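You operate a simulated robot arm through the tools that you are given. There is no shell and no other tool. Be economical: measure what you need, move in short steps, check, and stop when the job is done.

You are at the controls of a simulated robot arm. One attempt, no reset.

JOB
Find the open lead and move its plug to the rework socket.
Fine: switch the panel test box on; dial each lead in turn from blue to purple and stop there; box off before you move the plug; the others stay in.

It is judged by the outcome, as a careful person would: the job done as asked, and still so three seconds after it is handed in. It fails if anything else is knocked over, pushed out of place, dropped, spilled or broken.

ROBOT AND FRAMES
A 6-joint arm with a two-finger gripper, on a carriage that runs on a rail from [-1444, 7] to [896, -4] (x, y) and turns from -207 to 125 degrees about z. Base frame: it is fixed where the carriage stands at the start and does not move with it; the origin is on the floor, on the carriage's upright axis, x ahead of it, y to its left, z up. Units: mm, degrees, N and s.
Its first joint turns from -166.0 to 166.0 degrees. Places, roughly: blue knob on the panel holder [900, -500, 900]; dial of the panel test box [400, -600, 1000]; green switch of the panel test box [600, -600, 900]; grey plug (3x3x5 cm) [600, -700, 1000]; rework socket [400, -700, 900]; switch of the blue box [200, -700, 900]; test button [500, -600, 900]. Payload 5 kg.
The TCP is the grasp point between the finger pads, 30 mm short of the fingertips. In the tool frame z runs along the fingers and y along their closing line. The gripper opens to 176 mm. The gripper's body begins 153 mm behind the TCP.
Orientation is told as [roll, pitch, yaw] about the base's x, y, z axes, in that order, counted from this pose: with the fingers straight down and closing along the base's y, the tool's x points along the base's -x, its y along +y and its z along -z.

CONTROLS
- The arm moves only by the tool nudge_tool. Its argument "deltas" is a list that holds one entry, the list of rows, each a list of 7 numbers: the gripper command, from -1 (fully open) to 1 (shut), values between in proportion, then the shift along the tool's x, y, z in mm, then the turn, a rotation vector about the tool's x, y, z in degrees. In form: [[[grip, dx, dy, dz, rx, ry, rz], ...]]. A call has 1 to 12 rows; each row is the pose to reach, as a shift and turn from the pose commanded when the call began, along the tool's axes at that moment. Each row takes 0.2 s and may step no farther than 50 mm and 8.6 degrees from the row before; otherwise, or with a gripper value out of range, the whole call is refused. Where a pose cannot be reached the arm comes as near as it can. A force on the tool above 40 N (or 10 N above the force at the start of the call, whichever is more), or a blocked arm, ends the call early, and 0.2 s more pass. The fingers move at their own pace and stop on an object; they squeeze with about 39 N. The grip force told is the motor's: it shows also when the fingers shut on nothing. Time passes only in rows, and 0.2 s behind the last, so rows that repeat a pose let the fingers close. It gives the time, the measured TCP pose, the force on the tool (base axes), the opening and the grip force at its end, in the units of the frame above (readings bear some noise), with the torque about the TCP (base axes, N m) and any sound that the robot's microphone picked up.
- Cameras (640 x 400 px; columns grow to the right, rows downward): "scene" is now at [41.1, 143.9, 1608.2]; the picture's right is [-0.73, -0.68, 0.00], its down [-0.34, 0.37, -0.87] and it looks along [0.59, -0.64, -0.50] (base axes); focal length 260 px, centre (320, 200). "wrist" rides on the gripper at [67, -9, -183] in the tool frame; the picture's right is [0.14, 0.99, 0.00], its down [-0.92, 0.13, -0.36] and it looks along [-0.36, 0.05, 0.93] (tool axes); focal length 251 px, centre (320, 200). There is no depth. A picture from a camera that has moved, and an enlarged one, comes with that camera's place and axes in the base frame and with its lens.
- camera(camera): a new picture of that camera. No time passes.
- move_column(by): slides the trunk up (or, below 0, down) by that many mm; the arm and the scene camera ride with it, the base frame stays. It gives what a move gives, with no picture.
- roll_base(legs): drives the robot by 1 to 6 legs, each [ahead, left, turn to the left] in mm, mm and degrees, along the robot's own axes; the way and the turn of a leg run together, so that a leg with both is an arc; at most 1500 mm and 180 degrees a leg. The arm and the cameras ride along, it lands a little off, and it stops where it bumps. It keeps to its track: a leg is cut to what the track allows. It gives what a move gives.
- aim_head(pan, tilt): turns the head with the scene camera to pan (to the left, within 120 degrees either way) and tilt (down, from -29 to 69), counted from straight ahead of the robot. It gives what a move gives.
- zoom(camera, box): a new picture of the part [left, top, right, bottom] of that camera's present view, enlarged. No time passes.
- hand_in(): hands the job in; it is judged then, once.

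Go step by step. Nothing tells you exact positions but the pictures and the camera data: compare them with the known pose of the tool, close in by small moves and look again before you grip or let go. The budget is 120 turns and 78 pictures, counting those below and the enlarged ones. Unless the task says otherwise, let go and move clear before handing in, and close with one line.

The tools are called after ">>>" as a command line: name --argument value ..., lists and objects as JSON in quotes. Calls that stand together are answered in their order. nudge_tool: Moves the arm, as the interface text tells. Its arguments: {"type":"object","properties":{"deltas":{"type":"array","items":{"type":"array","items":{"type":"array","items":{"type":"number"}}}}},"required":["deltas"]} The other tools are called the same way: move_column (by) slides the trunk up or down; roll_base (legs) drives the base; aim_head (pan, tilt) turns the head that bears the scene camera; camera (camera) takes a picture; zoom (camera, box) takes an enlarged picture of a part of a camera's view; hand_in () hands the job in.

At the start:

```text
clock: 0.0
eef_pos: [328.2, -514.3, 1310.5]
tcp_rot: [0.0, 0.0, -0.1]
force: [-1.2, 0.4, 0.1]
ft_torque: [0.02, 0.01, -0.01]
width: 175.8
gripper_force: 0.0
trunk travel left (down, up): [-150.0, 200.0]
robot x, y, heading: [-1.2, 0.5, -0.2]
head pan, tilt: [-47.1, 29.9]
```

scene: 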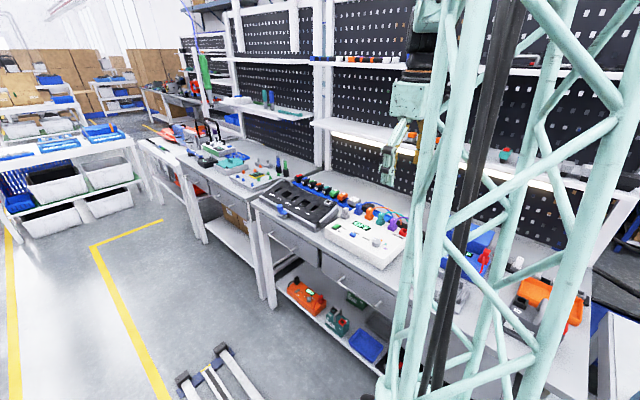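
wrist: 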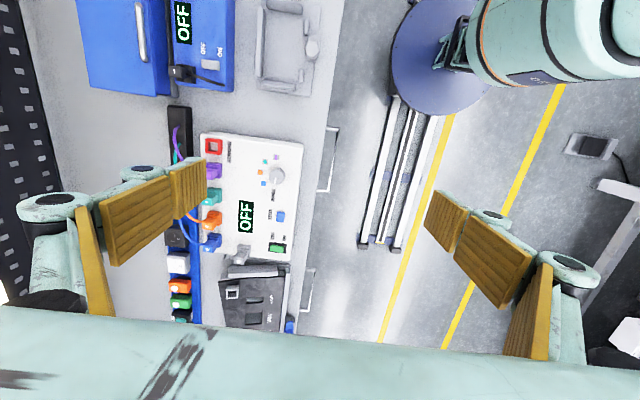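

I see the panel test box (white) with a dial, green switch and display, with plugs in a row behind it. I zoom in to read the details.

>>> zoom --camera "wrist" --box '[160, 120, 320, 220]'

>>> zoom --camera "wrist" --box '[160, 200, 320, 340]'

>>> zoom --camera "scene" --box '[240, 160, 420, 280]'

```text
4.00 times, centred on (240, 170) of wrist
camera zoom: at [261.2, -523.7, 1493.0], right [-0.14, 0.99, 0.0], down [0.92, 0.13, 0.36], along [0.36, 0.05, -0.93], focal length 1006 px, centre (640, 320)
```

zoom: 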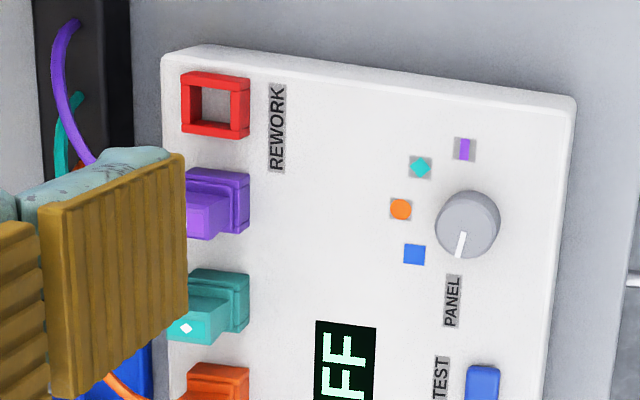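

```text
2.86 times, centred on (240, 270) of wrist
camera zoom: at [261.2, -523.7, 1493.0], right [-0.14, 0.99, 0.0], down [0.92, 0.13, 0.36], along [0.36, 0.05, -0.93], focal length 718 px, centre (549, 0)
```

zoom: 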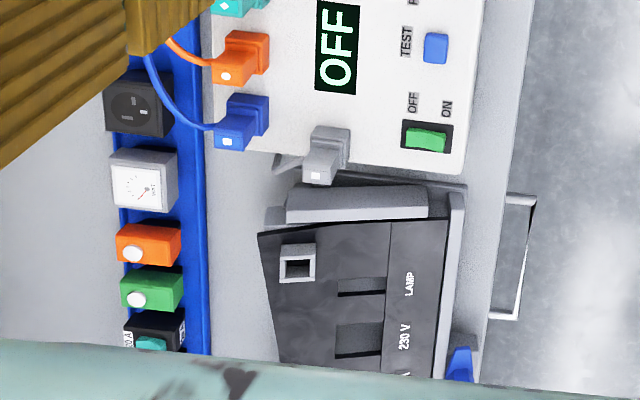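

```text
3.33 times, centred on (330, 220) of scene
camera zoom: at [41.1, 143.9, 1608.2], right [-0.73, -0.68, 0.0], down [-0.34, 0.37, -0.87], along [0.59, -0.64, -0.5], focal length 867 px, centre (287, 133)
```

zoom: 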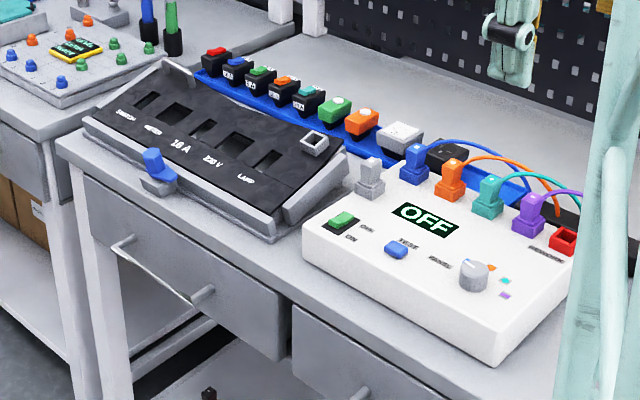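

The dial top triangulates to about [430, -599, 948]. I move the wrist camera closer over the box to measure details.

>>> nudge_tool --deltas '[[[-1, -12, -21, 36, 0, 0, 0], [-1, -25, -42, 72, 0, 0, 0], [-1, -37, -63, 108, 0, 0, 0], [-1, -50, -84, 144, 0, 0, 0], [-1, -62, -106, 180, 0, 0, 0]]]'

>>> camera --camera "wrist"

>>> camera --camera "scene"

```text
clock: 1.2
eef_pos: [391.6, -622.6, 1130.3]
tcp_rot: [0.0, 0.0, 0.1]
force: [-0.1, 0.1, -0.7]
ft_torque: [-0.04, -0.05, 0.05]
width: 175.7
gripper_force: 0.0
trunk travel left (down, up): [-150.0, 200.0]
robot x, y, heading: [3.1, -2.3, 0.2]
head pan, tilt: [-47.1, 29.9]
```

```text
72 pictures are left
camera wrist: at [325.3, -632.4, 1312.6], right [-0.14, 0.99, 0.0], down [0.92, 0.13, 0.36], along [0.36, 0.05, -0.93], focal length 251 px, centre (320, 200)
```

wrist: 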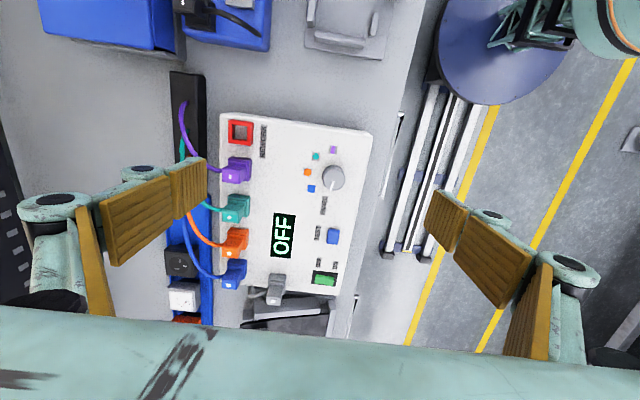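

```text
71 pictures are left
camera scene: at [41.2, 144.2, 1608.1], right [-0.73, -0.68, 0.0], down [-0.34, 0.37, -0.87], along [0.59, -0.64, -0.5], focal length 260 px, centre (320, 200)
```

scene: 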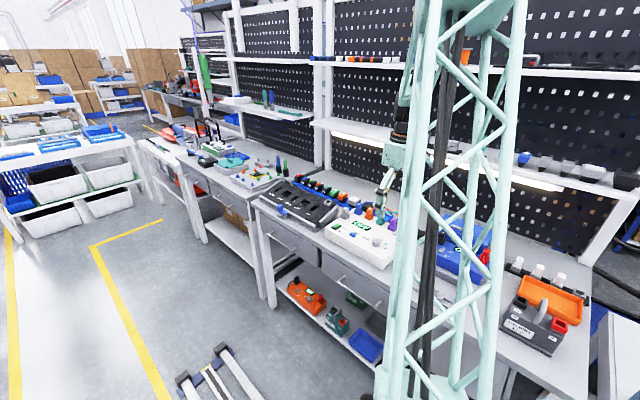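

>>> zoom --camera "wrist" --box '[270, 120, 380, 220]'

>>> zoom --camera "wrist" --box '[200, 200, 360, 310]'

```text
4.00 times, centred on (325, 170) of wrist
camera zoom: at [325.3, -632.4, 1312.6], right [-0.14, 0.99, 0.0], down [0.92, 0.13, 0.36], along [0.36, 0.05, -0.93], focal length 1006 px, centre (300, 320)
```

zoom: 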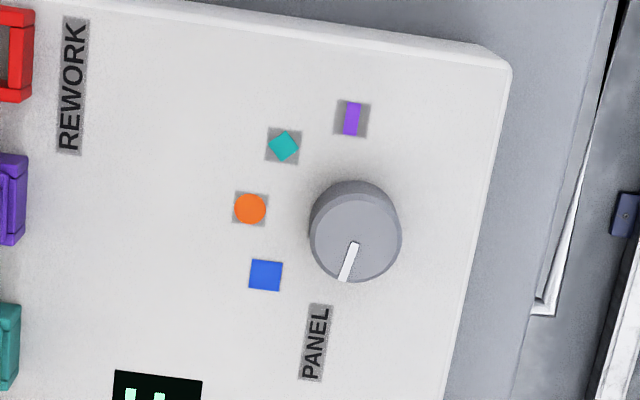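

```text
3.64 times, centred on (280, 255) of wrist
camera zoom: at [325.3, -632.4, 1312.6], right [-0.14, 0.99, 0.0], down [0.92, 0.13, 0.36], along [0.36, 0.05, -0.93], focal length 914 px, centre (466, 0)
```

zoom: 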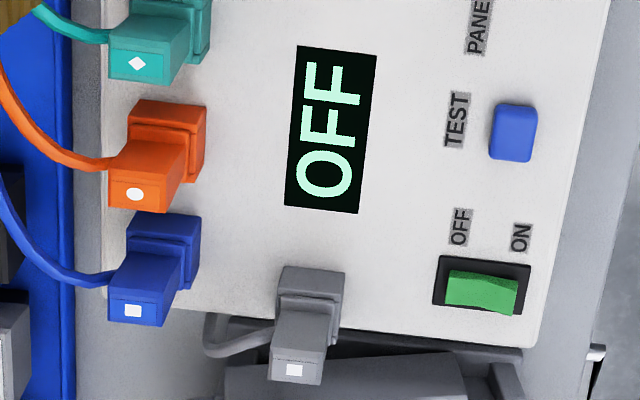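

The box is axis-aligned; the dial marks are about 40° apart clockwise and the pointer sits one step before blue. I go above the ON half of the green switch (~[620,-568]) with the fingers shut.

>>> nudge_tool --deltas '[[[1, -38, 9, 10, 0, 0, 0], [1, -76, 19, 20, 0, 0, 0], [1, -114, 28, 40, 0, 0, 0], [1, -152, 38, 65, 0, 0, 0], [1, -190, 47, 90, 0, 0, 0], [1, -228, 57, 115, 0, 0, 0], [1, -228, 57, 125, 0, 0, 0]]]'

>>> camera --camera "wrist"

>>> zoom --camera "scene" --box '[290, 170, 420, 280]'

```text
clock: 2.8
eef_pos: [619.0, -561.4, 1004.8]
tcp_rot: [0.0, 0.0, 0.0]
force: [1.4, 0.4, 0.2]
ft_torque: [-0.11, 0.17, 0.02]
width: 0.1
gripper_force: 39.7
trunk travel left (down, up): [-150.0, 200.0]
robot x, y, heading: [0.6, 3.0, 0.1]
head pan, tilt: [-47.1, 29.9]
```

```text
68 pictures are left
camera wrist: at [552.7, -572.3, 1186.6], right [-0.14, 0.99, 0.0], down [0.92, 0.13, 0.36], along [0.36, 0.05, -0.93], focal length 251 px, centre (320, 200)
```

wrist: 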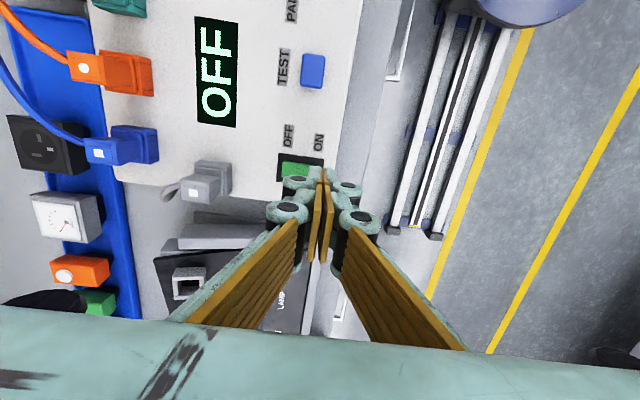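

```text
3.64 times, centred on (355, 225) of scene
camera zoom: at [41.8, 144.0, 1608.2], right [-0.73, -0.68, 0.0], down [-0.34, 0.37, -0.87], along [0.59, -0.64, -0.5], focal length 946 px, centre (193, 109)
```

zoom: 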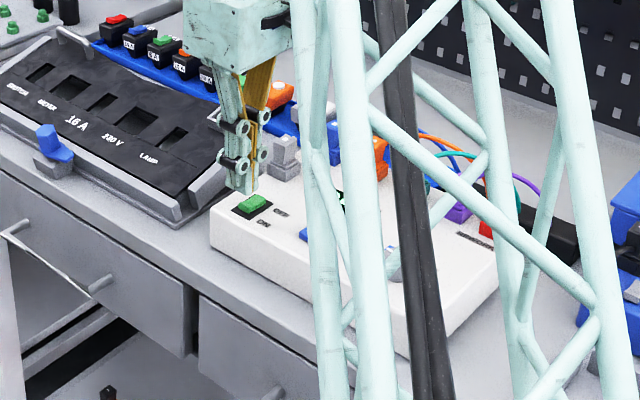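

The switch centre checks out at [618,-586,942] in both cameras. I shift to the ON half and press down gradually.

>>> nudge_tool --deltas '[[[1, 0, -9, 10, 0, 0, 0], [1, 0, -9, 24, 0, 0, 0], [1, 0, -9, 28, 0, 0, 0], [1, 0, -9, 31, 0, 0, 0], [1, 0, -9, 33, 0, 0, 0], [1, 0, -9, 35, 0, 0, 0], [1, 0, -9, 37, 0, 0, 0]]]'

>>> camera --camera "wrist"

```text
clock: 4.3
eef_pos: [618.0, -572.1, 974.7]
tcp_rot: [-0.1, -0.2, 0.1]
force: [-9.1, 9.1, 21.6]
ft_torque: [0.06, 0.23, -0.04]
width: 0.1
gripper_force: 39.1
trunk travel left (down, up): [-150.0, 200.0]
robot x, y, heading: [3.1, -0.4, -0.1]
head pan, tilt: [-47.1, 29.9]
stopped in row 7: the force on the tool passed its limit at 43 N (the readings are from after the stop); the commanded pose is now the measured one
```

```text
66 pictures are left
camera wrist: at [551.1, -580.9, 1157.0], right [-0.14, 0.99, 0.0], down [0.92, 0.13, 0.37], along [0.36, 0.05, -0.93], focal length 251 px, centre (320, 200)
```

wrist: 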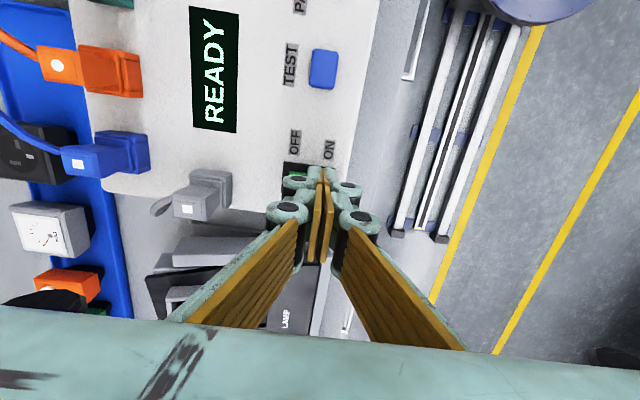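

The display reads READY. Now I lift and go over the dial with the gripper partly open and turned by +20°.

>>> nudge_tool --deltas '[[[1, 0, 0, -40, 0, 0, 0], [0.2, 45, -6, -50, 0, 0, -5], [0.2, 90, -12, -50, 0, 0, -10], [0.2, 140, -18, -50, 0, 0, -15], [0.2, 190, -25, -50, 0, 0, -20], [0.2, 190, -25, -50, 0, 0, -20]]]'

>>> camera --camera "wrist"

>>> zoom --camera "scene" --box '[290, 170, 420, 280]'

```text
refused: row 4 steps farther than a row can; nothing moved
```

```text
65 pictures are left
camera wrist: at [551.1, -580.9, 1157.0], right [-0.14, 0.99, 0.0], down [0.92, 0.13, 0.37], along [0.36, 0.05, -0.93], focal length 251 px, centre (320, 200)
```

wrist: 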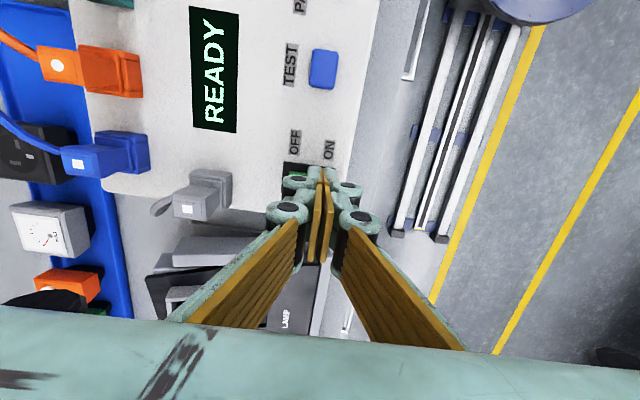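

```text
3.64 times, centred on (355, 225) of scene
camera zoom: at [39.6, 145.3, 1608.1], right [-0.73, -0.68, 0.0], down [-0.34, 0.36, -0.87], along [0.59, -0.64, -0.5], focal length 946 px, centre (193, 109)
```

zoom: 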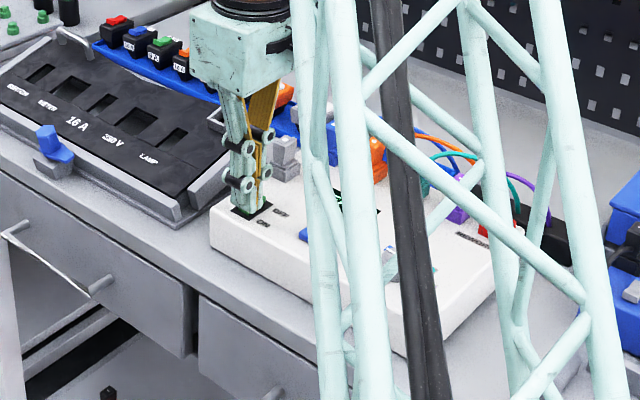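

A row was too long, so nothing moved. I send it again in smaller steps.

>>> nudge_tool --deltas '[[[1, 0, 0, -40, 0, 0, 0], [0.2, 40, -5, -50, 0, 0, -5], [0.2, 80, -10, -50, 0, 0, -10], [0.2, 120, -16, -50, 0, 0, -15], [0.2, 160, -21, -50, 0, 0, -20], [0.2, 190, -25, -50, 0, 0, -20], [0.2, 190, -25, -50, 0, 0, -20]]]'

>>> camera --camera "wrist"

```text
clock: 5.9
eef_pos: [427.9, -597.6, 1022.6]
tcp_rot: [-0.2, -0.1, 20.2]
force: [-0.4, -0.6, 0.0]
ft_torque: [0.05, -0.09, 0.01]
width: 70.3
gripper_force: 0.0
trunk travel left (down, up): [-150.0, 200.0]
robot x, y, heading: [-0.7, -1.3, 0.1]
head pan, tilt: [-47.1, 29.9]
```

```text
63 pictures are left
camera wrist: at [368.8, -629.1, 1203.7], right [-0.47, 0.88, 0.0], down [0.82, 0.44, 0.36], along [0.32, 0.17, -0.93], focal length 251 px, centre (320, 200)
```

wrist: 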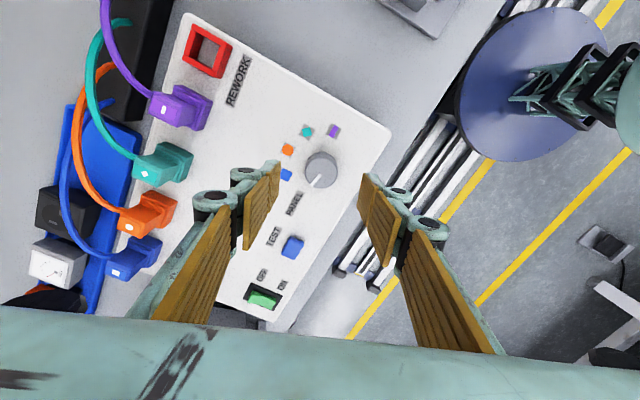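

Nearly over the dial; I correct a few mm and lower to just above it to check the centring.

>>> nudge_tool --deltas '[[[0.2, 3, 0, 15, 0, 0, 0], [0.2, 3, 0, 30, 0, 0, 0], [0.2, 3, 0, 30, 0, 0, 0]]]'

>>> zoom --camera "wrist" --box '[240, 90, 400, 190]'

```text
clock: 6.7
eef_pos: [425.6, -597.8, 993.5]
tcp_rot: [-0.2, -0.1, 20.1]
force: [0.1, -0.7, -0.6]
ft_torque: [0.05, 0.03, 0.01]
width: 70.2
gripper_force: 0.1
trunk travel left (down, up): [-150.0, 200.0]
robot x, y, heading: [-3.5, 0.5, -0.2]
head pan, tilt: [-47.1, 29.9]
```

```text
4.00 times, centred on (320, 140) of wrist
camera zoom: at [366.5, -630.4, 1174.7], right [-0.47, 0.88, 0.0], down [0.82, 0.44, 0.36], along [0.32, 0.17, -0.93], focal length 1006 px, centre (320, 440)
```

zoom: 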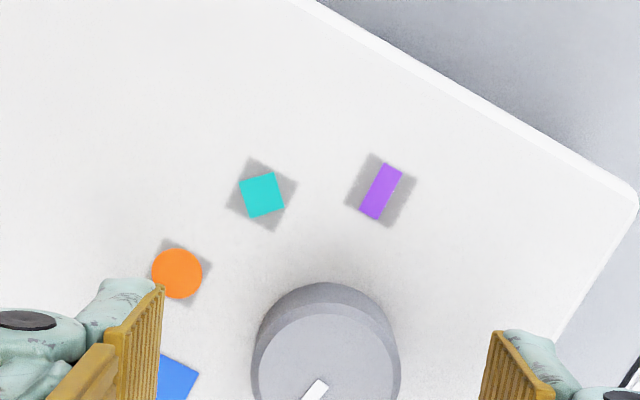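

The dial lies about 4–5 mm farther along than the TCP; I correct and check once more.

>>> nudge_tool --deltas '[[[0.2, -4, 1, 0, 0, 0, 0], [0.2, -4, 1, 4, 0, 0, 0]]]'

>>> zoom --camera "wrist" --box '[240, 120, 400, 220]'

```text
clock: 7.3
eef_pos: [430.1, -596.9, 988.4]
tcp_rot: [-0.3, -0.1, 20.0]
force: [0.9, 0.7, -0.1]
ft_torque: [-0.01, -0.02, 0.01]
width: 70.1
gripper_force: 0.0
trunk travel left (down, up): [-150.0, 200.0]
robot x, y, heading: [-0.3, 2.9, 0.0]
head pan, tilt: [-47.1, 29.9]
```

```text
4.00 times, centred on (320, 170) of wrist
camera zoom: at [370.4, -628.2, 1170.9], right [-0.47, 0.88, 0.0], down [0.82, 0.44, 0.36], along [0.32, 0.17, -0.93], focal length 1006 px, centre (320, 320)
```

zoom: 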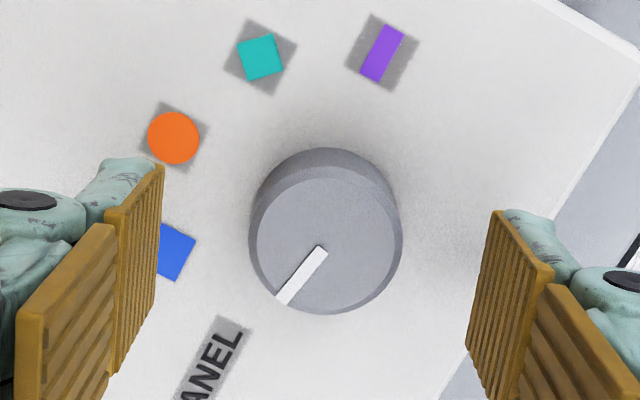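

Centred within ~2 mm. I correct, lower around the dial and close on it.

>>> nudge_tool --deltas '[[[0.2, 2, 1, 6, 0, 0, 0], [0.2, 2, 1, 12, 0, 0, 0], [0.4, 2, 1, 12, 0, 0, 0], [1, 2, 1, 12, 0, 0, 0], [1, 2, 1, 12, 0, 0, 0], [1, 2, 1, 12, 0, 0, 0]]]'

>>> zoom --camera "wrist" --box '[240, 120, 400, 220]'

```text
clock: 8.7
eef_pos: [427.3, -596.9, 978.2]
tcp_rot: [-0.4, -0.1, 20.0]
force: [1.1, -4.2, 0.0]
ft_torque: [-0.15, -0.04, 0.0]
width: 32.4
gripper_force: 44.8
trunk travel left (down, up): [-150.0, 200.0]
robot x, y, heading: [2.2, -0.8, -0.2]
head pan, tilt: [-47.1, 29.9]
```

```text
4.00 times, centred on (320, 170) of wrist
camera zoom: at [367.5, -628.4, 1159.2], right [-0.47, 0.88, 0.0], down [0.82, 0.44, 0.36], along [0.32, 0.17, -0.93], focal length 1006 px, centre (320, 320)
```

zoom: 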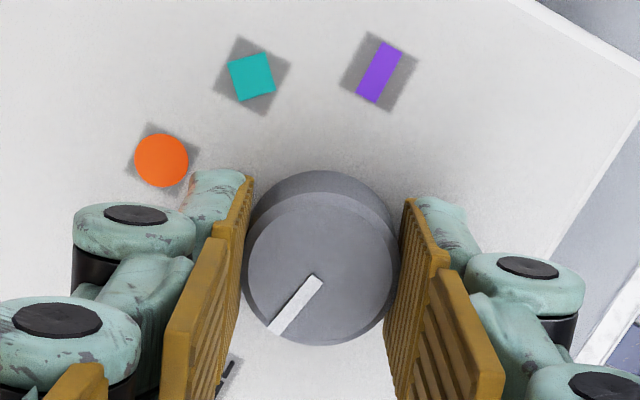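

Gripped at 32 mm. I turn 40° clockwise to blue.

>>> nudge_tool --deltas '[[[1, 0, 0, 0, 0, 0, 7], [1, 0, 0, 0, 0, 0, 14], [1, 0, 0, 0, 0, 0, 21], [1, 0, 0, 0, 0, 0, 28], [1, 0, 0, 0, 0, 0, 35], [1, 0, 0, 0, 0, 0, 41], [1, 0, 0, 0, 0, 0, 41]]]'

>>> camera --camera "wrist"

```text
clock: 10.3
eef_pos: [427.7, -597.4, 976.4]
tcp_rot: [-0.1, -0.3, -21.1]
force: [-4.5, -10.8, 16.3]
ft_torque: [-0.33, 0.29, 0.02]
width: 32.6
gripper_force: 45.4
trunk travel left (down, up): [-150.0, 200.0]
robot x, y, heading: [0.6, 1.3, 0.1]
head pan, tilt: [-47.1, 29.9]
```

```text
59 pictures are left
camera wrist: at [361.2, -581.8, 1158.9], right [0.23, 0.97, 0.0], down [0.91, -0.21, 0.37], along [0.36, -0.09, -0.93], focal length 251 px, centre (320, 200)
```

wrist: 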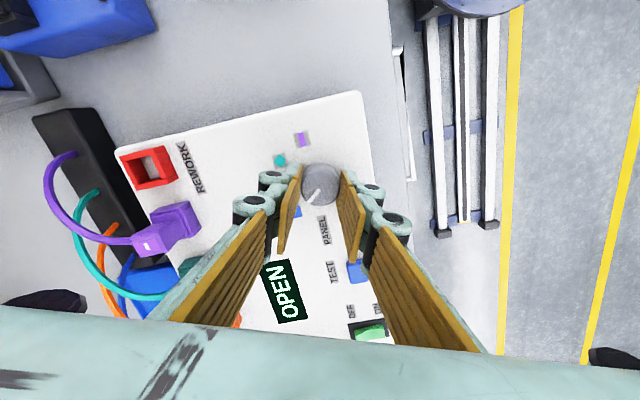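

The display says OPEN. I zoom to verify where the pointer stands.

>>> zoom --camera "wrist" --box '[250, 120, 410, 330]'

```text
1.90 times, centred on (330, 225) of wrist
camera zoom: at [361.2, -581.8, 1158.9], right [0.23, 0.97, 0.0], down [0.91, -0.21, 0.37], along [0.36, -0.09, -0.93], focal length 479 px, centre (301, 152)
```

zoom: 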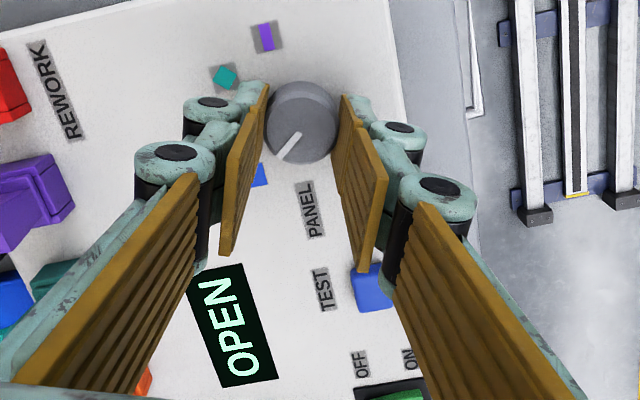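

Pointer at blue (−54°) reads OPEN. I continue to orange.

>>> nudge_tool --deltas '[[[1, 0, 0, 0, 0, 0, 7], [1, 0, 0, 0, 0, 0, 14], [1, 0, 0, 0, 0, 0, 21], [1, 0, 0, 0, 0, 0, 28], [1, 0, 0, 0, 0, 0, 35], [1, 0, 0, 0, 0, 0, 40], [1, 0, 0, 0, 0, 0, 40]]]'

>>> camera --camera "wrist"

```text
clock: 11.9
eef_pos: [426.9, -596.9, 976.5]
tcp_rot: [0.1, -0.2, -61.0]
force: [-5.8, -12.8, 27.4]
ft_torque: [-0.3, 0.33, 0.03]
width: 31.7
gripper_force: 44.8
trunk travel left (down, up): [-150.0, 200.0]
robot x, y, heading: [-0.4, -0.3, 0.0]
head pan, tilt: [-47.1, 29.9]
```

```text
57 pictures are left
camera wrist: at [385.7, -542.8, 1158.5], right [0.8, 0.6, 0.0], down [0.56, -0.74, 0.37], along [0.22, -0.29, -0.93], focal length 251 px, centre (320, 200)
```

wrist: 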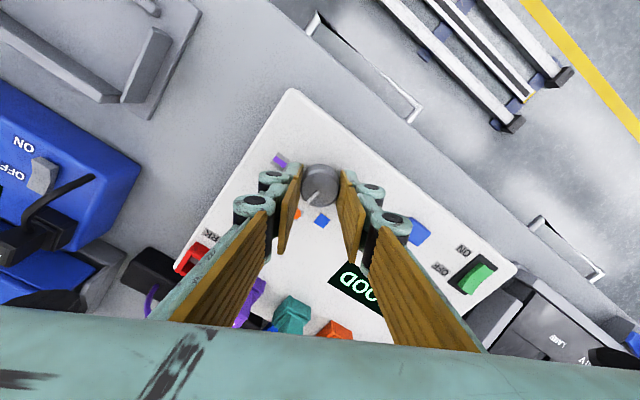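

Orange reads GOOD. Next teal, easing up 1 mm because the vertical force has grown.

>>> nudge_tool --deltas '[[[1, 0, 0, -1, 0, 0, 7], [1, 0, 0, -1, 0, 0, 14], [1, 0, 0, -1, 0, 0, 21], [1, 0, 0, -1, 0, 0, 28], [1, 0, 0, -1, 0, 0, 35], [1, 0, 0, -1, 0, 0, 40], [1, 0, 0, -1, 0, 0, 40]]]'

>>> camera --camera "wrist"

```text
clock: 13.5
eef_pos: [426.5, -596.4, 977.2]
tcp_rot: [0.1, 0.0, -101.0]
force: [-6.3, -11.9, -16.8]
ft_torque: [-0.43, 0.15, -0.01]
width: 31.7
gripper_force: 44.8
trunk travel left (down, up): [-150.0, 200.0]
robot x, y, heading: [-2.0, -1.4, -0.3]
head pan, tilt: [-47.1, 29.9]
```

```text
56 pictures are left
camera wrist: at [430.4, -530.0, 1158.9], right [1.0, -0.05, 0.0], down [-0.05, -0.93, 0.36], along [-0.02, -0.36, -0.93], focal length 251 px, centre (320, 200)
```

wrist: 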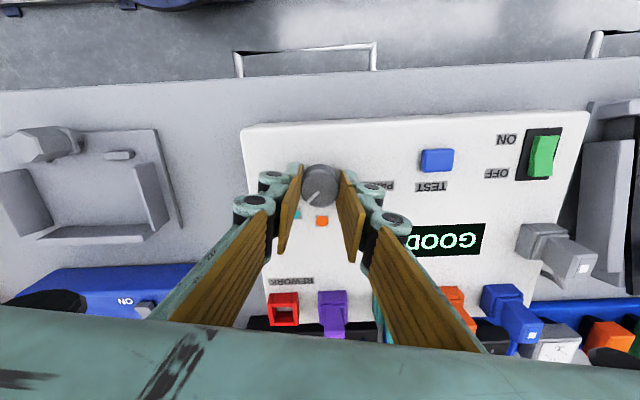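

Teal reads GOOD. Now purple, the last one.

>>> nudge_tool --deltas '[[[1, 0, 0, 0.4, 0, 0, 7], [1, 0, 0, 0.4, 0, 0, 14], [1, 0, 0, 0.4, 0, 0, 21], [1, 0, 0, 0.4, 0, 0, 28], [1, 0, 0, 0.4, 0, 0, 34], [1, 0, 0, 0.4, 0, 0, 39], [1, 0, 0, 0.4, 0, 0, 39]]]'

>>> camera --camera "wrist"

```text
clock: 15.1
eef_pos: [427.4, -595.2, 977.1]
tcp_rot: [0.1, 0.1, -140.1]
force: [-9.4, -9.7, -15.6]
ft_torque: [-0.16, 0.28, 0.84]
width: 32.3
gripper_force: 44.7
trunk travel left (down, up): [-150.0, 200.0]
robot x, y, heading: [0.8, 2.6, 0.2]
head pan, tilt: [-47.1, 29.9]
```

```text
55 pictures are left
camera wrist: at [472.8, -546.3, 1159.1], right [0.74, -0.67, 0.0], down [-0.63, -0.69, 0.36], along [-0.24, -0.27, -0.93], focal length 251 px, centre (320, 200)
```

wrist: 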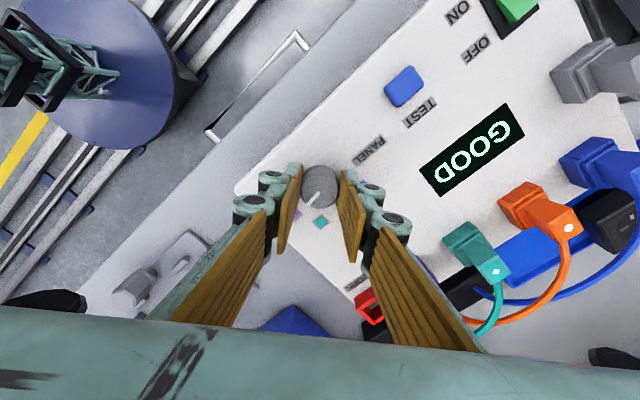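

Purple seems to read GOOD; I check the pointer closely.

>>> zoom --camera "wrist" --box '[260, 140, 380, 240]'

```text
4.00 times, centred on (320, 190) of wrist
camera zoom: at [472.8, -546.3, 1159.1], right [0.74, -0.67, 0.0], down [-0.63, -0.69, 0.36], along [-0.24, -0.27, -0.93], focal length 1006 px, centre (320, 240)
```

zoom: 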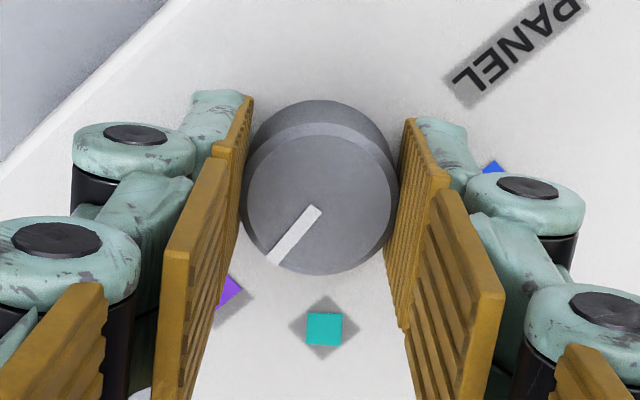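

Pointer is at purple. I release, rise, and check the dial stays there.

>>> nudge_tool --deltas '[[[0.2, 0, 0, 0, 0, 0, 0], [0.2, 0, 0, 0, 0, 0, 0], [0.2, 0, 0, 0, 0, 0, 0], [0.2, 0, 0, -25, 0, 0, 0], [0.2, 0, 0, -55, 0, 0, 0], [0.2, 0, 0, -55, 0, 0, 0]]]'

>>> zoom --camera "wrist" --box '[240, 50, 560, 250]'

```text
clock: 16.5
eef_pos: [427.3, -596.0, 1034.5]
tcp_rot: [0.2, 0.0, -140.0]
force: [-1.4, -0.5, 1.6]
ft_torque: [-0.15, -0.06, 0.02]
width: 70.5
gripper_force: 0.0
trunk travel left (down, up): [-150.0, 200.0]
robot x, y, heading: [-2.6, -1.1, 0.1]
head pan, tilt: [-47.1, 29.9]
```

```text
2.00 times, centred on (400, 150) of wrist
camera zoom: at [472.3, -545.4, 1215.2], right [0.74, -0.67, 0.0], down [-0.62, -0.69, 0.36], along [-0.24, -0.27, -0.93], focal length 503 px, centre (160, 300)
```

zoom: 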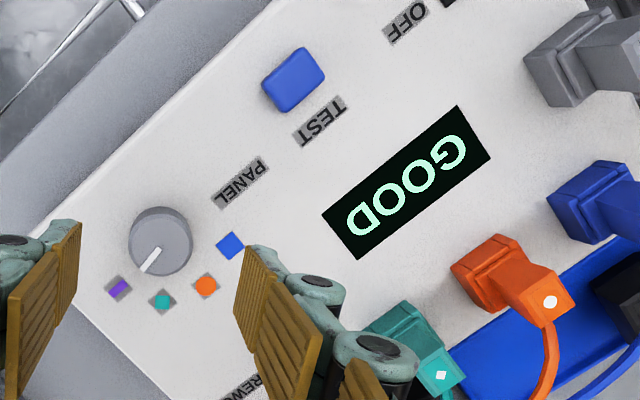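

The dial stays on purple, and blue is the only OPEN lead. Now I go back to the switch, rotating the gripper back with fingers shut.

>>> nudge_tool --deltas '[[[1, 0, 0, -10, 0, 0, -8.2], [1, 0, 0, -10, 0, 0, -16.4], [1, 14, 13, -10, 0, 0, -24.6], [1, 29, 25, -10, 0, 0, -32.8], [1, 43, 38, -10, 0, 0, -41], [1, 57, 50, -10, 0, 0, -49.2], [1, 72, 63, -10, 0, 0, -57.4], [1, 86, 76, -10, 0, 0, -65.6], [1, 100, 88, -10, 0, 0, -73.8], [1, 115, 101, -10, 0, 0, -82], [1, 129, 114, -10, 0, 0, -90.2], [1, 143.4, 126.3, -10, 0, 0, -98.4]]]'

>>> nudge_tool --deltas '[[[1, 0, 0, 10, 0, 0, -8.3], [1, 0, 0, 20, 0, 0, -16.6], [1, 0, 0, 30, 0, 0, -24.9], [1, 0, 0, 40, 0, 0, -33.2], [1, 0, 0, 40, 0, 0, -41.5], [1, 0, 0, 40, 0, 0, -41.5]]]'

>>> camera --camera "wrist"

```text
clock: 19.1
eef_pos: [618.1, -600.4, 1043.2]
tcp_rot: [0.0, -0.2, -41.4]
force: [-0.6, -0.3, -0.1]
ft_torque: [0.04, -0.04, 0.0]
width: 0.0
gripper_force: 38.6
trunk travel left (down, up): [-150.0, 200.0]
robot x, y, heading: [2.7, 1.7, 0.1]
head pan, tilt: [-47.1, 29.9]
```

```text
clock: 20.5
eef_pos: [618.4, -600.7, 1002.5]
tcp_rot: [-0.1, -0.2, 0.0]
force: [-0.1, 0.3, 0.0]
ft_torque: [-0.01, -0.04, -0.01]
width: 0.0
gripper_force: 38.9
trunk travel left (down, up): [-150.0, 200.0]
robot x, y, heading: [0.3, -1.4, -0.0]
head pan, tilt: [-47.1, 29.9]
```

```text
52 pictures are left
camera wrist: at [551.5, -610.3, 1185.1], right [-0.14, 0.99, 0.0], down [0.92, 0.13, 0.36], along [0.36, 0.05, -0.93], focal length 251 px, centre (320, 200)
```

wrist: 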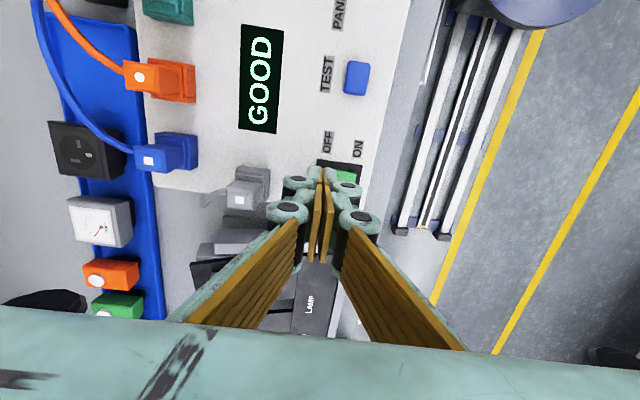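

The tip is over the OFF half with clearance to the grey plug. I press down.

>>> nudge_tool --deltas '[[[1, 0, 1, 12, 0, 0, 0], [1, 0, 1, 20, 0, 0, 0], [1, 0, 1, 24, 0, 0, 0], [1, 0, 1, 27, 0, 0, 0], [1, 0, 1, 29, 0, 0, 0], [1, 0, 1, 31, 0, 0, 0], [1, 0, 1, 33, 0, 0, 0]]]'

>>> camera --camera "wrist"

```text
clock: 22.1
eef_pos: [618.8, -600.3, 975.7]
tcp_rot: [-0.4, -0.4, -0.2]
force: [-2.9, 3.6, 16.9]
ft_torque: [0.18, 0.08, 0.04]
width: 0.1
gripper_force: 38.7
trunk travel left (down, up): [-150.0, 200.0]
robot x, y, heading: [-2.1, 1.2, 0.2]
head pan, tilt: [-47.1, 29.9]
stopped in row 7: the force on the tool passed its limit at 42 N (the readings are from after the stop); the commanded pose is now the measured one
```

```text
51 pictures are left
camera wrist: at [551.4, -609.6, 1156.1], right [-0.14, 0.99, -0.01], down [0.92, 0.13, 0.37], along [0.37, 0.04, -0.93], focal length 251 px, centre (320, 200)
```

wrist: 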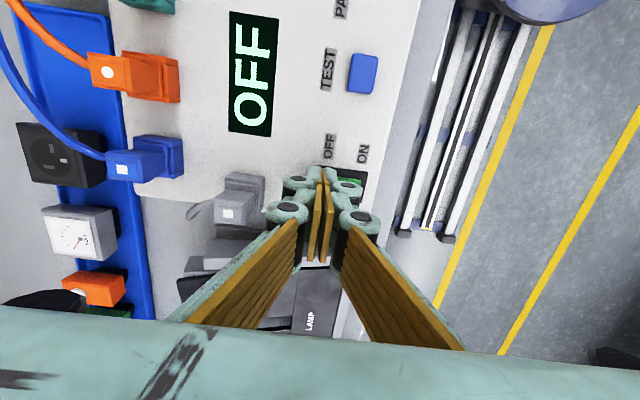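

The box is OFF. Now I rise and move over the blue plug (about [611,-730], top ≈ 997) to look at it closely.

>>> nudge_tool --deltas '[[[1, 0, 0, -45, 0, 0, 0], [1, 0, 0, -90, 0, 0, 0], [1, 9, -34, -115, 0, 0, 0], [0.5, 18, -68, -135, 0, 0, 0], [0.3, 28, -100, -135, 0, 0, 0], [0.3, 28, -120, -135, 0, 0, 0]]]'

>>> camera --camera "wrist"

>>> zoom --camera "scene" --box '[310, 180, 410, 260]'

```text
clock: 23.5
eef_pos: [588.6, -719.0, 1106.8]
tcp_rot: [-0.3, -0.3, 0.0]
force: [-0.5, -0.2, -0.4]
ft_torque: [0.04, -0.08, 0.01]
width: 61.8
gripper_force: 0.0
trunk travel left (down, up): [-150.0, 200.0]
robot x, y, heading: [-0.5, -0.8, -0.1]
head pan, tilt: [-47.1, 29.9]
```

```text
50 pictures are left
camera wrist: at [521.9, -728.7, 1288.7], right [-0.14, 0.99, -0.01], down [0.92, 0.13, 0.37], along [0.36, 0.04, -0.93], focal length 251 px, centre (320, 200)
```

wrist: 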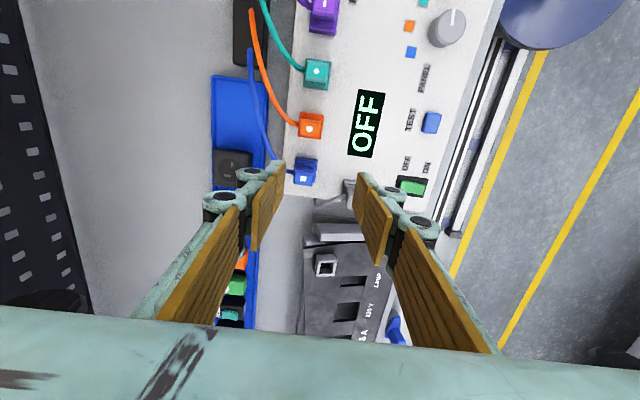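

```text
5.00 times, centred on (360, 220) of scene
camera zoom: at [41.0, 143.7, 1608.2], right [-0.73, -0.68, 0.0], down [-0.34, 0.37, -0.87], along [0.59, -0.64, -0.5], focal length 1300 px, centre (120, 100)
```

zoom: 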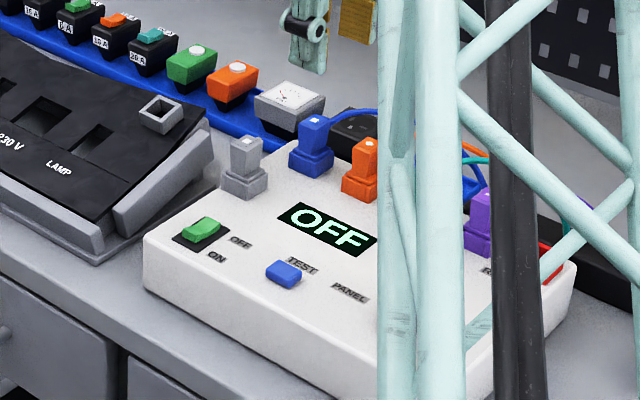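

>>> zoom --camera "wrist" --box '[260, 90, 380, 210]'

>>> zoom --camera "scene" --box '[335, 195, 385, 235]'

```text
3.33 times, centred on (320, 150) of wrist
camera zoom: at [521.9, -728.7, 1288.7], right [-0.14, 0.99, -0.01], down [0.92, 0.13, 0.37], along [0.36, 0.04, -0.93], focal length 838 px, centre (320, 367)
```

zoom: 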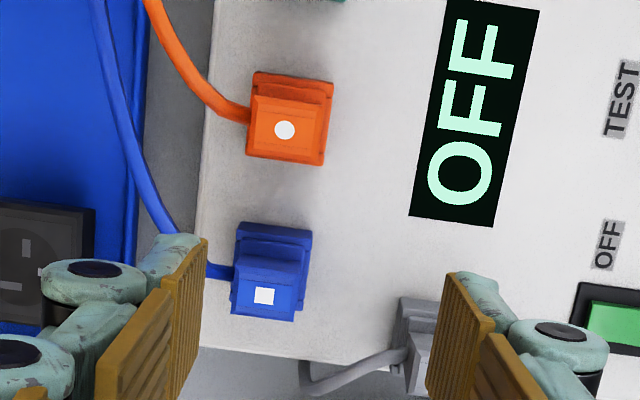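

```text
10.00 times, centred on (360, 215) of scene
camera zoom: at [41.0, 143.7, 1608.2], right [-0.73, -0.68, 0.0], down [-0.34, 0.37, -0.87], along [0.59, -0.64, -0.5], focal length 2601 px, centre (-80, 50)
```

zoom: 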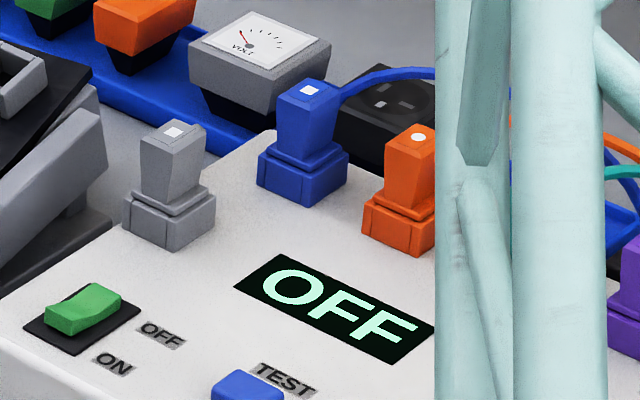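

The blue plug's top is at about [611.5,-740,992], its cable leaving on the -y side. I will grip its handle along x, so I turn to yaw -90 above it.

>>> nudge_tool --deltas '[[[0.5, -2, -2, 0, 0, 0, 8.2], [0.5, -4, -4, 0, 0, 0, 16.4], [0.5, -6, -6, 0, 0, 0, 24.6], [0.5, -8, -8, 0, 0, 0, 32.8], [0.5, -10, -10, 0, 0, 0, 41], [0.5, -12, -12, 0, 0, 0, 49.2], [0.5, -15, -14, 0, 0, 0, 57.4], [0.5, -18, -16, 0, 0, 0, 65.6], [0.5, -21, -18, 0, 0, 0, 73.8], [0.5, -23, -20, 10, 0, 0, 82], [0.5, -23, -20, 25, 0, 0, 90], [0.5, -23, -20, 50, 0, 0, 90]]]'

>>> camera --camera "wrist"

>>> zoom --camera "scene" --box '[310, 170, 390, 234]'

```text
clock: 26.1
eef_pos: [614.3, -740.8, 1058.5]
tcp_rot: [0.3, -0.3, -90.2]
force: [-1.3, -1.1, 0.3]
ft_torque: [-0.04, -0.02, -0.01]
width: 44.2
gripper_force: 0.1
trunk travel left (down, up): [-150.0, 200.0]
robot x, y, heading: [1.7, 0.9, -0.1]
head pan, tilt: [-47.1, 29.9]
```

```text
46 pictures are left
camera wrist: at [604.3, -673.1, 1240.3], right [0.99, 0.14, 0.0], down [0.12, -0.92, 0.37], along [0.05, -0.36, -0.93], focal length 251 px, centre (320, 200)
```

wrist: 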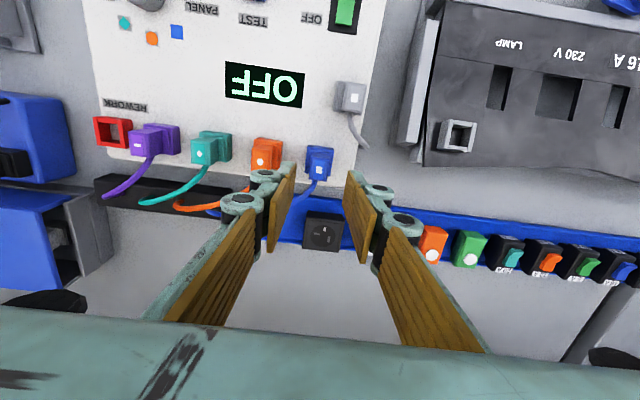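

```text
6.25 times, centred on (350, 202) of scene
camera zoom: at [40.9, 144.1, 1608.2], right [-0.73, -0.68, 0.0], down [-0.34, 0.37, -0.87], along [0.59, -0.64, -0.5], focal length 1626 px, centre (132, 188)
```

zoom: 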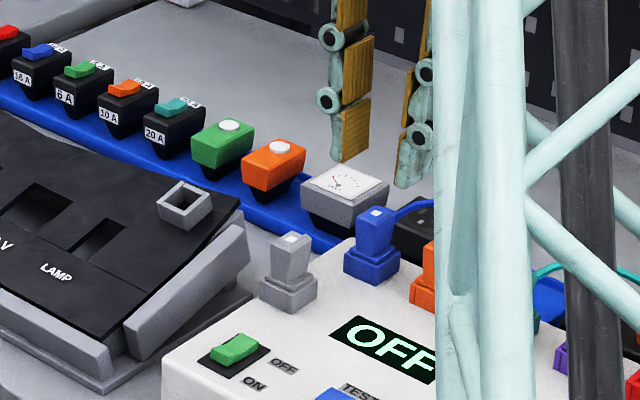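

>>> nudge_tool --deltas '[[[0.5, 2, -1, 14, 0, 0, 0], [0.5, 2, -1, 26, 0, 0, 0], [0.5, 2, -1, 26, 0, 0, 0]]]'

>>> zoom --camera "wrist" --box '[240, 120, 400, 220]'

```text
clock: 26.9
eef_pos: [613.6, -739.0, 1031.7]
tcp_rot: [0.4, -0.2, -90.1]
force: [-0.3, -0.5, -1.1]
ft_torque: [0.03, 0.03, -0.02]
width: 43.7
gripper_force: 0.1
trunk travel left (down, up): [-150.0, 200.0]
robot x, y, heading: [0.1, 1.1, 0.3]
head pan, tilt: [-47.1, 29.9]
```

```text
4.00 times, centred on (320, 170) of wrist
camera zoom: at [603.1, -671.7, 1213.6], right [0.99, 0.14, 0.0], down [0.13, -0.92, 0.37], along [0.05, -0.36, -0.93], focal length 1006 px, centre (320, 320)
```

zoom: 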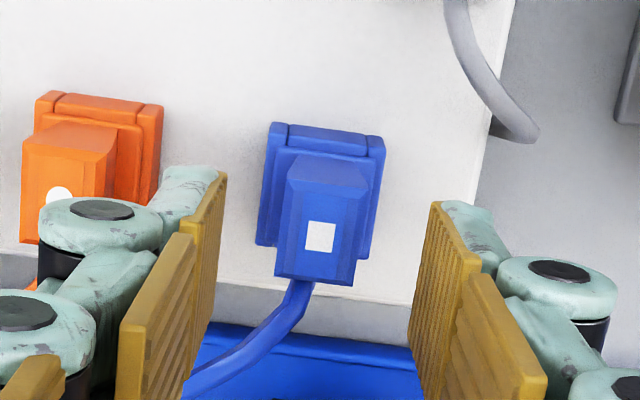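

Plug is centred between the fingers. I descend around the handle and close.

>>> nudge_tool --deltas '[[[0.5, 0, 0, 12, 0, 0, 0], [0.5, 0, 0, 24, 0, 0, 0], [0.5, 0, 0, 35, 0, 0, 0], [0.5, 0, 0, 35, 0, 0, 0], [1, 0, 0, 35, 0, 0, 0], [1, 0, 0, 35, 0, 0, 0], [1, 0, 0, 35, 0, 0, 0]]]'

>>> camera --camera "wrist"

>>> zoom --camera "scene" --box '[320, 180, 380, 228]'

```text
clock: 28.5
eef_pos: [612.6, -738.7, 997.6]
tcp_rot: [0.3, -0.3, -90.0]
force: [-1.7, 1.2, -2.5]
ft_torque: [0.03, 0.03, -0.03]
width: 17.0
gripper_force: 39.0
trunk travel left (down, up): [-150.0, 200.0]
robot x, y, heading: [1.3, -1.8, -0.3]
head pan, tilt: [-47.1, 29.9]
```

```text
43 pictures are left
camera wrist: at [603.4, -670.9, 1178.8], right [0.99, 0.14, 0.0], down [0.13, -0.92, 0.37], along [0.05, -0.36, -0.93], focal length 251 px, centre (320, 200)
```

wrist: 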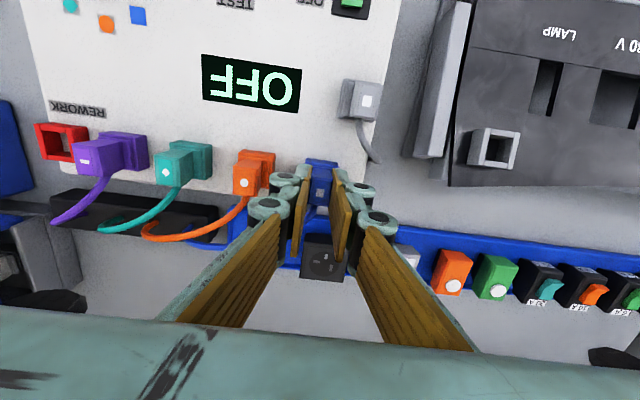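

```text
8.33 times, centred on (350, 204) of scene
camera zoom: at [41.0, 143.9, 1608.2], right [-0.73, -0.68, 0.0], down [-0.34, 0.37, -0.87], along [0.59, -0.64, -0.5], focal length 2167 px, centre (70, 167)
```

zoom: 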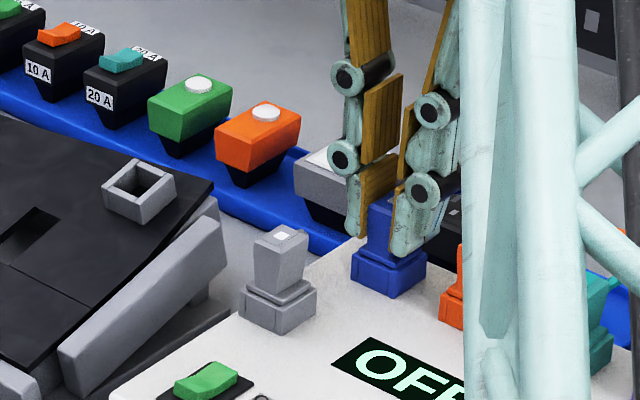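

Gripped on the handle (17 mm). I pull the plug straight up.

>>> nudge_tool --deltas '[[[1, 0, 0, -4, 0, 0, 0], [1, 0, 0, -10, 0, 0, 0], [1, 0, 0, -20, 0, 0, 0], [1, 0, 0, -35, 0, 0, 0], [1, 0, 0, -50, 0, 0, 0], [1, 0, 0, -65, 0, 0, 0], [1, 0, 0, -65, 0, 0, 0]]]'

>>> camera --camera "wrist"

>>> zoom --camera "scene" --box '[310, 170, 390, 234]'

```text
clock: 30.1
eef_pos: [612.3, -738.4, 1061.7]
tcp_rot: [0.2, -0.4, -90.1]
force: [-0.2, 0.3, -0.2]
ft_torque: [-0.01, 0.0, 0.0]
width: 17.0
gripper_force: 39.3
trunk travel left (down, up): [-150.0, 200.0]
robot x, y, heading: [4.4, -4.9, -0.1]
head pan, tilt: [-47.1, 29.9]
```

```text
41 pictures are left
camera wrist: at [602.8, -671.1, 1244.3], right [0.99, 0.14, 0.0], down [0.13, -0.92, 0.37], along [0.05, -0.36, -0.93], focal length 251 px, centre (320, 200)
```

wrist: 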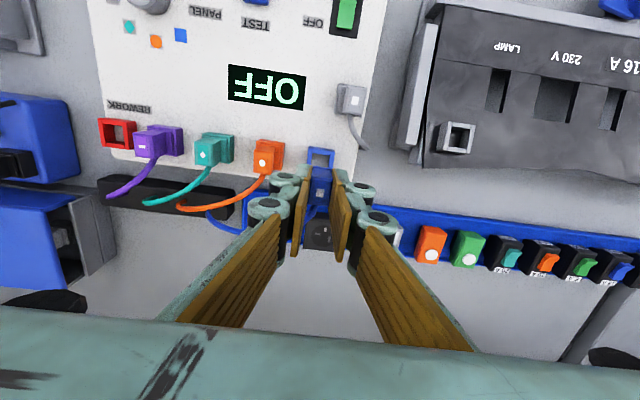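

```text
6.25 times, centred on (350, 202) of scene
camera zoom: at [40.9, 144.1, 1608.2], right [-0.73, -0.68, 0.0], down [-0.34, 0.37, -0.87], along [0.59, -0.64, -0.5], focal length 1626 px, centre (132, 188)
```

zoom: 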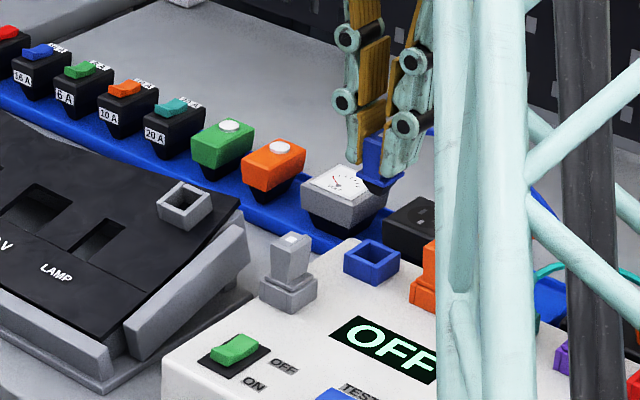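

The blue plug is out. I zoom to measure the shift from the blue socket to the rework socket.

>>> zoom --camera "wrist" --box '[90, 100, 190, 162]'

>>> zoom --camera "wrist" --box '[270, 130, 370, 192]'

```text
6.40 times, centred on (140, 131) of wrist
camera zoom: at [602.8, -671.1, 1244.3], right [0.99, 0.14, 0.0], down [0.13, -0.92, 0.37], along [0.05, -0.36, -0.93], focal length 1609 px, centre (1472, 642)
```

zoom: 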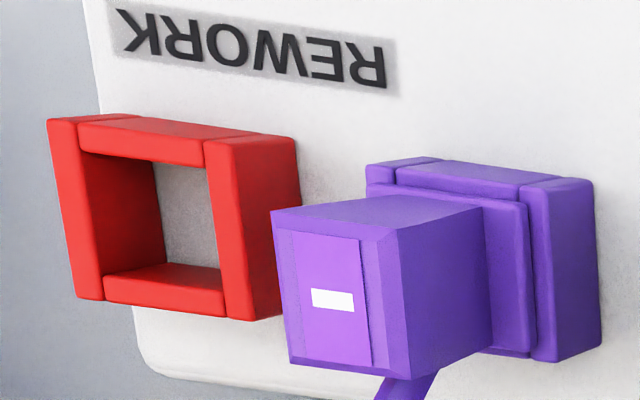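

```text
6.40 times, centred on (320, 161) of wrist
camera zoom: at [602.8, -671.1, 1244.3], right [0.99, 0.14, 0.0], down [0.13, -0.92, 0.37], along [0.05, -0.36, -0.93], focal length 1609 px, centre (320, 450)
```

zoom: 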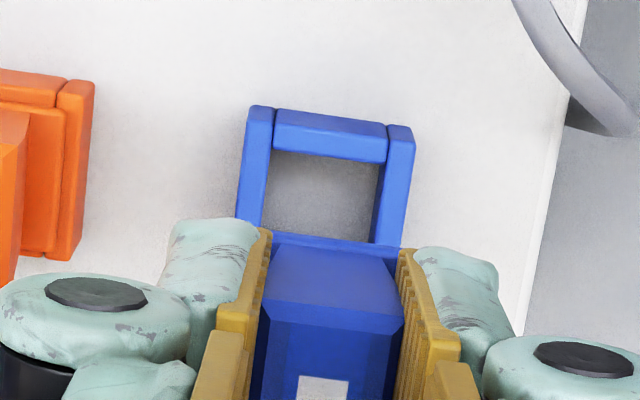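

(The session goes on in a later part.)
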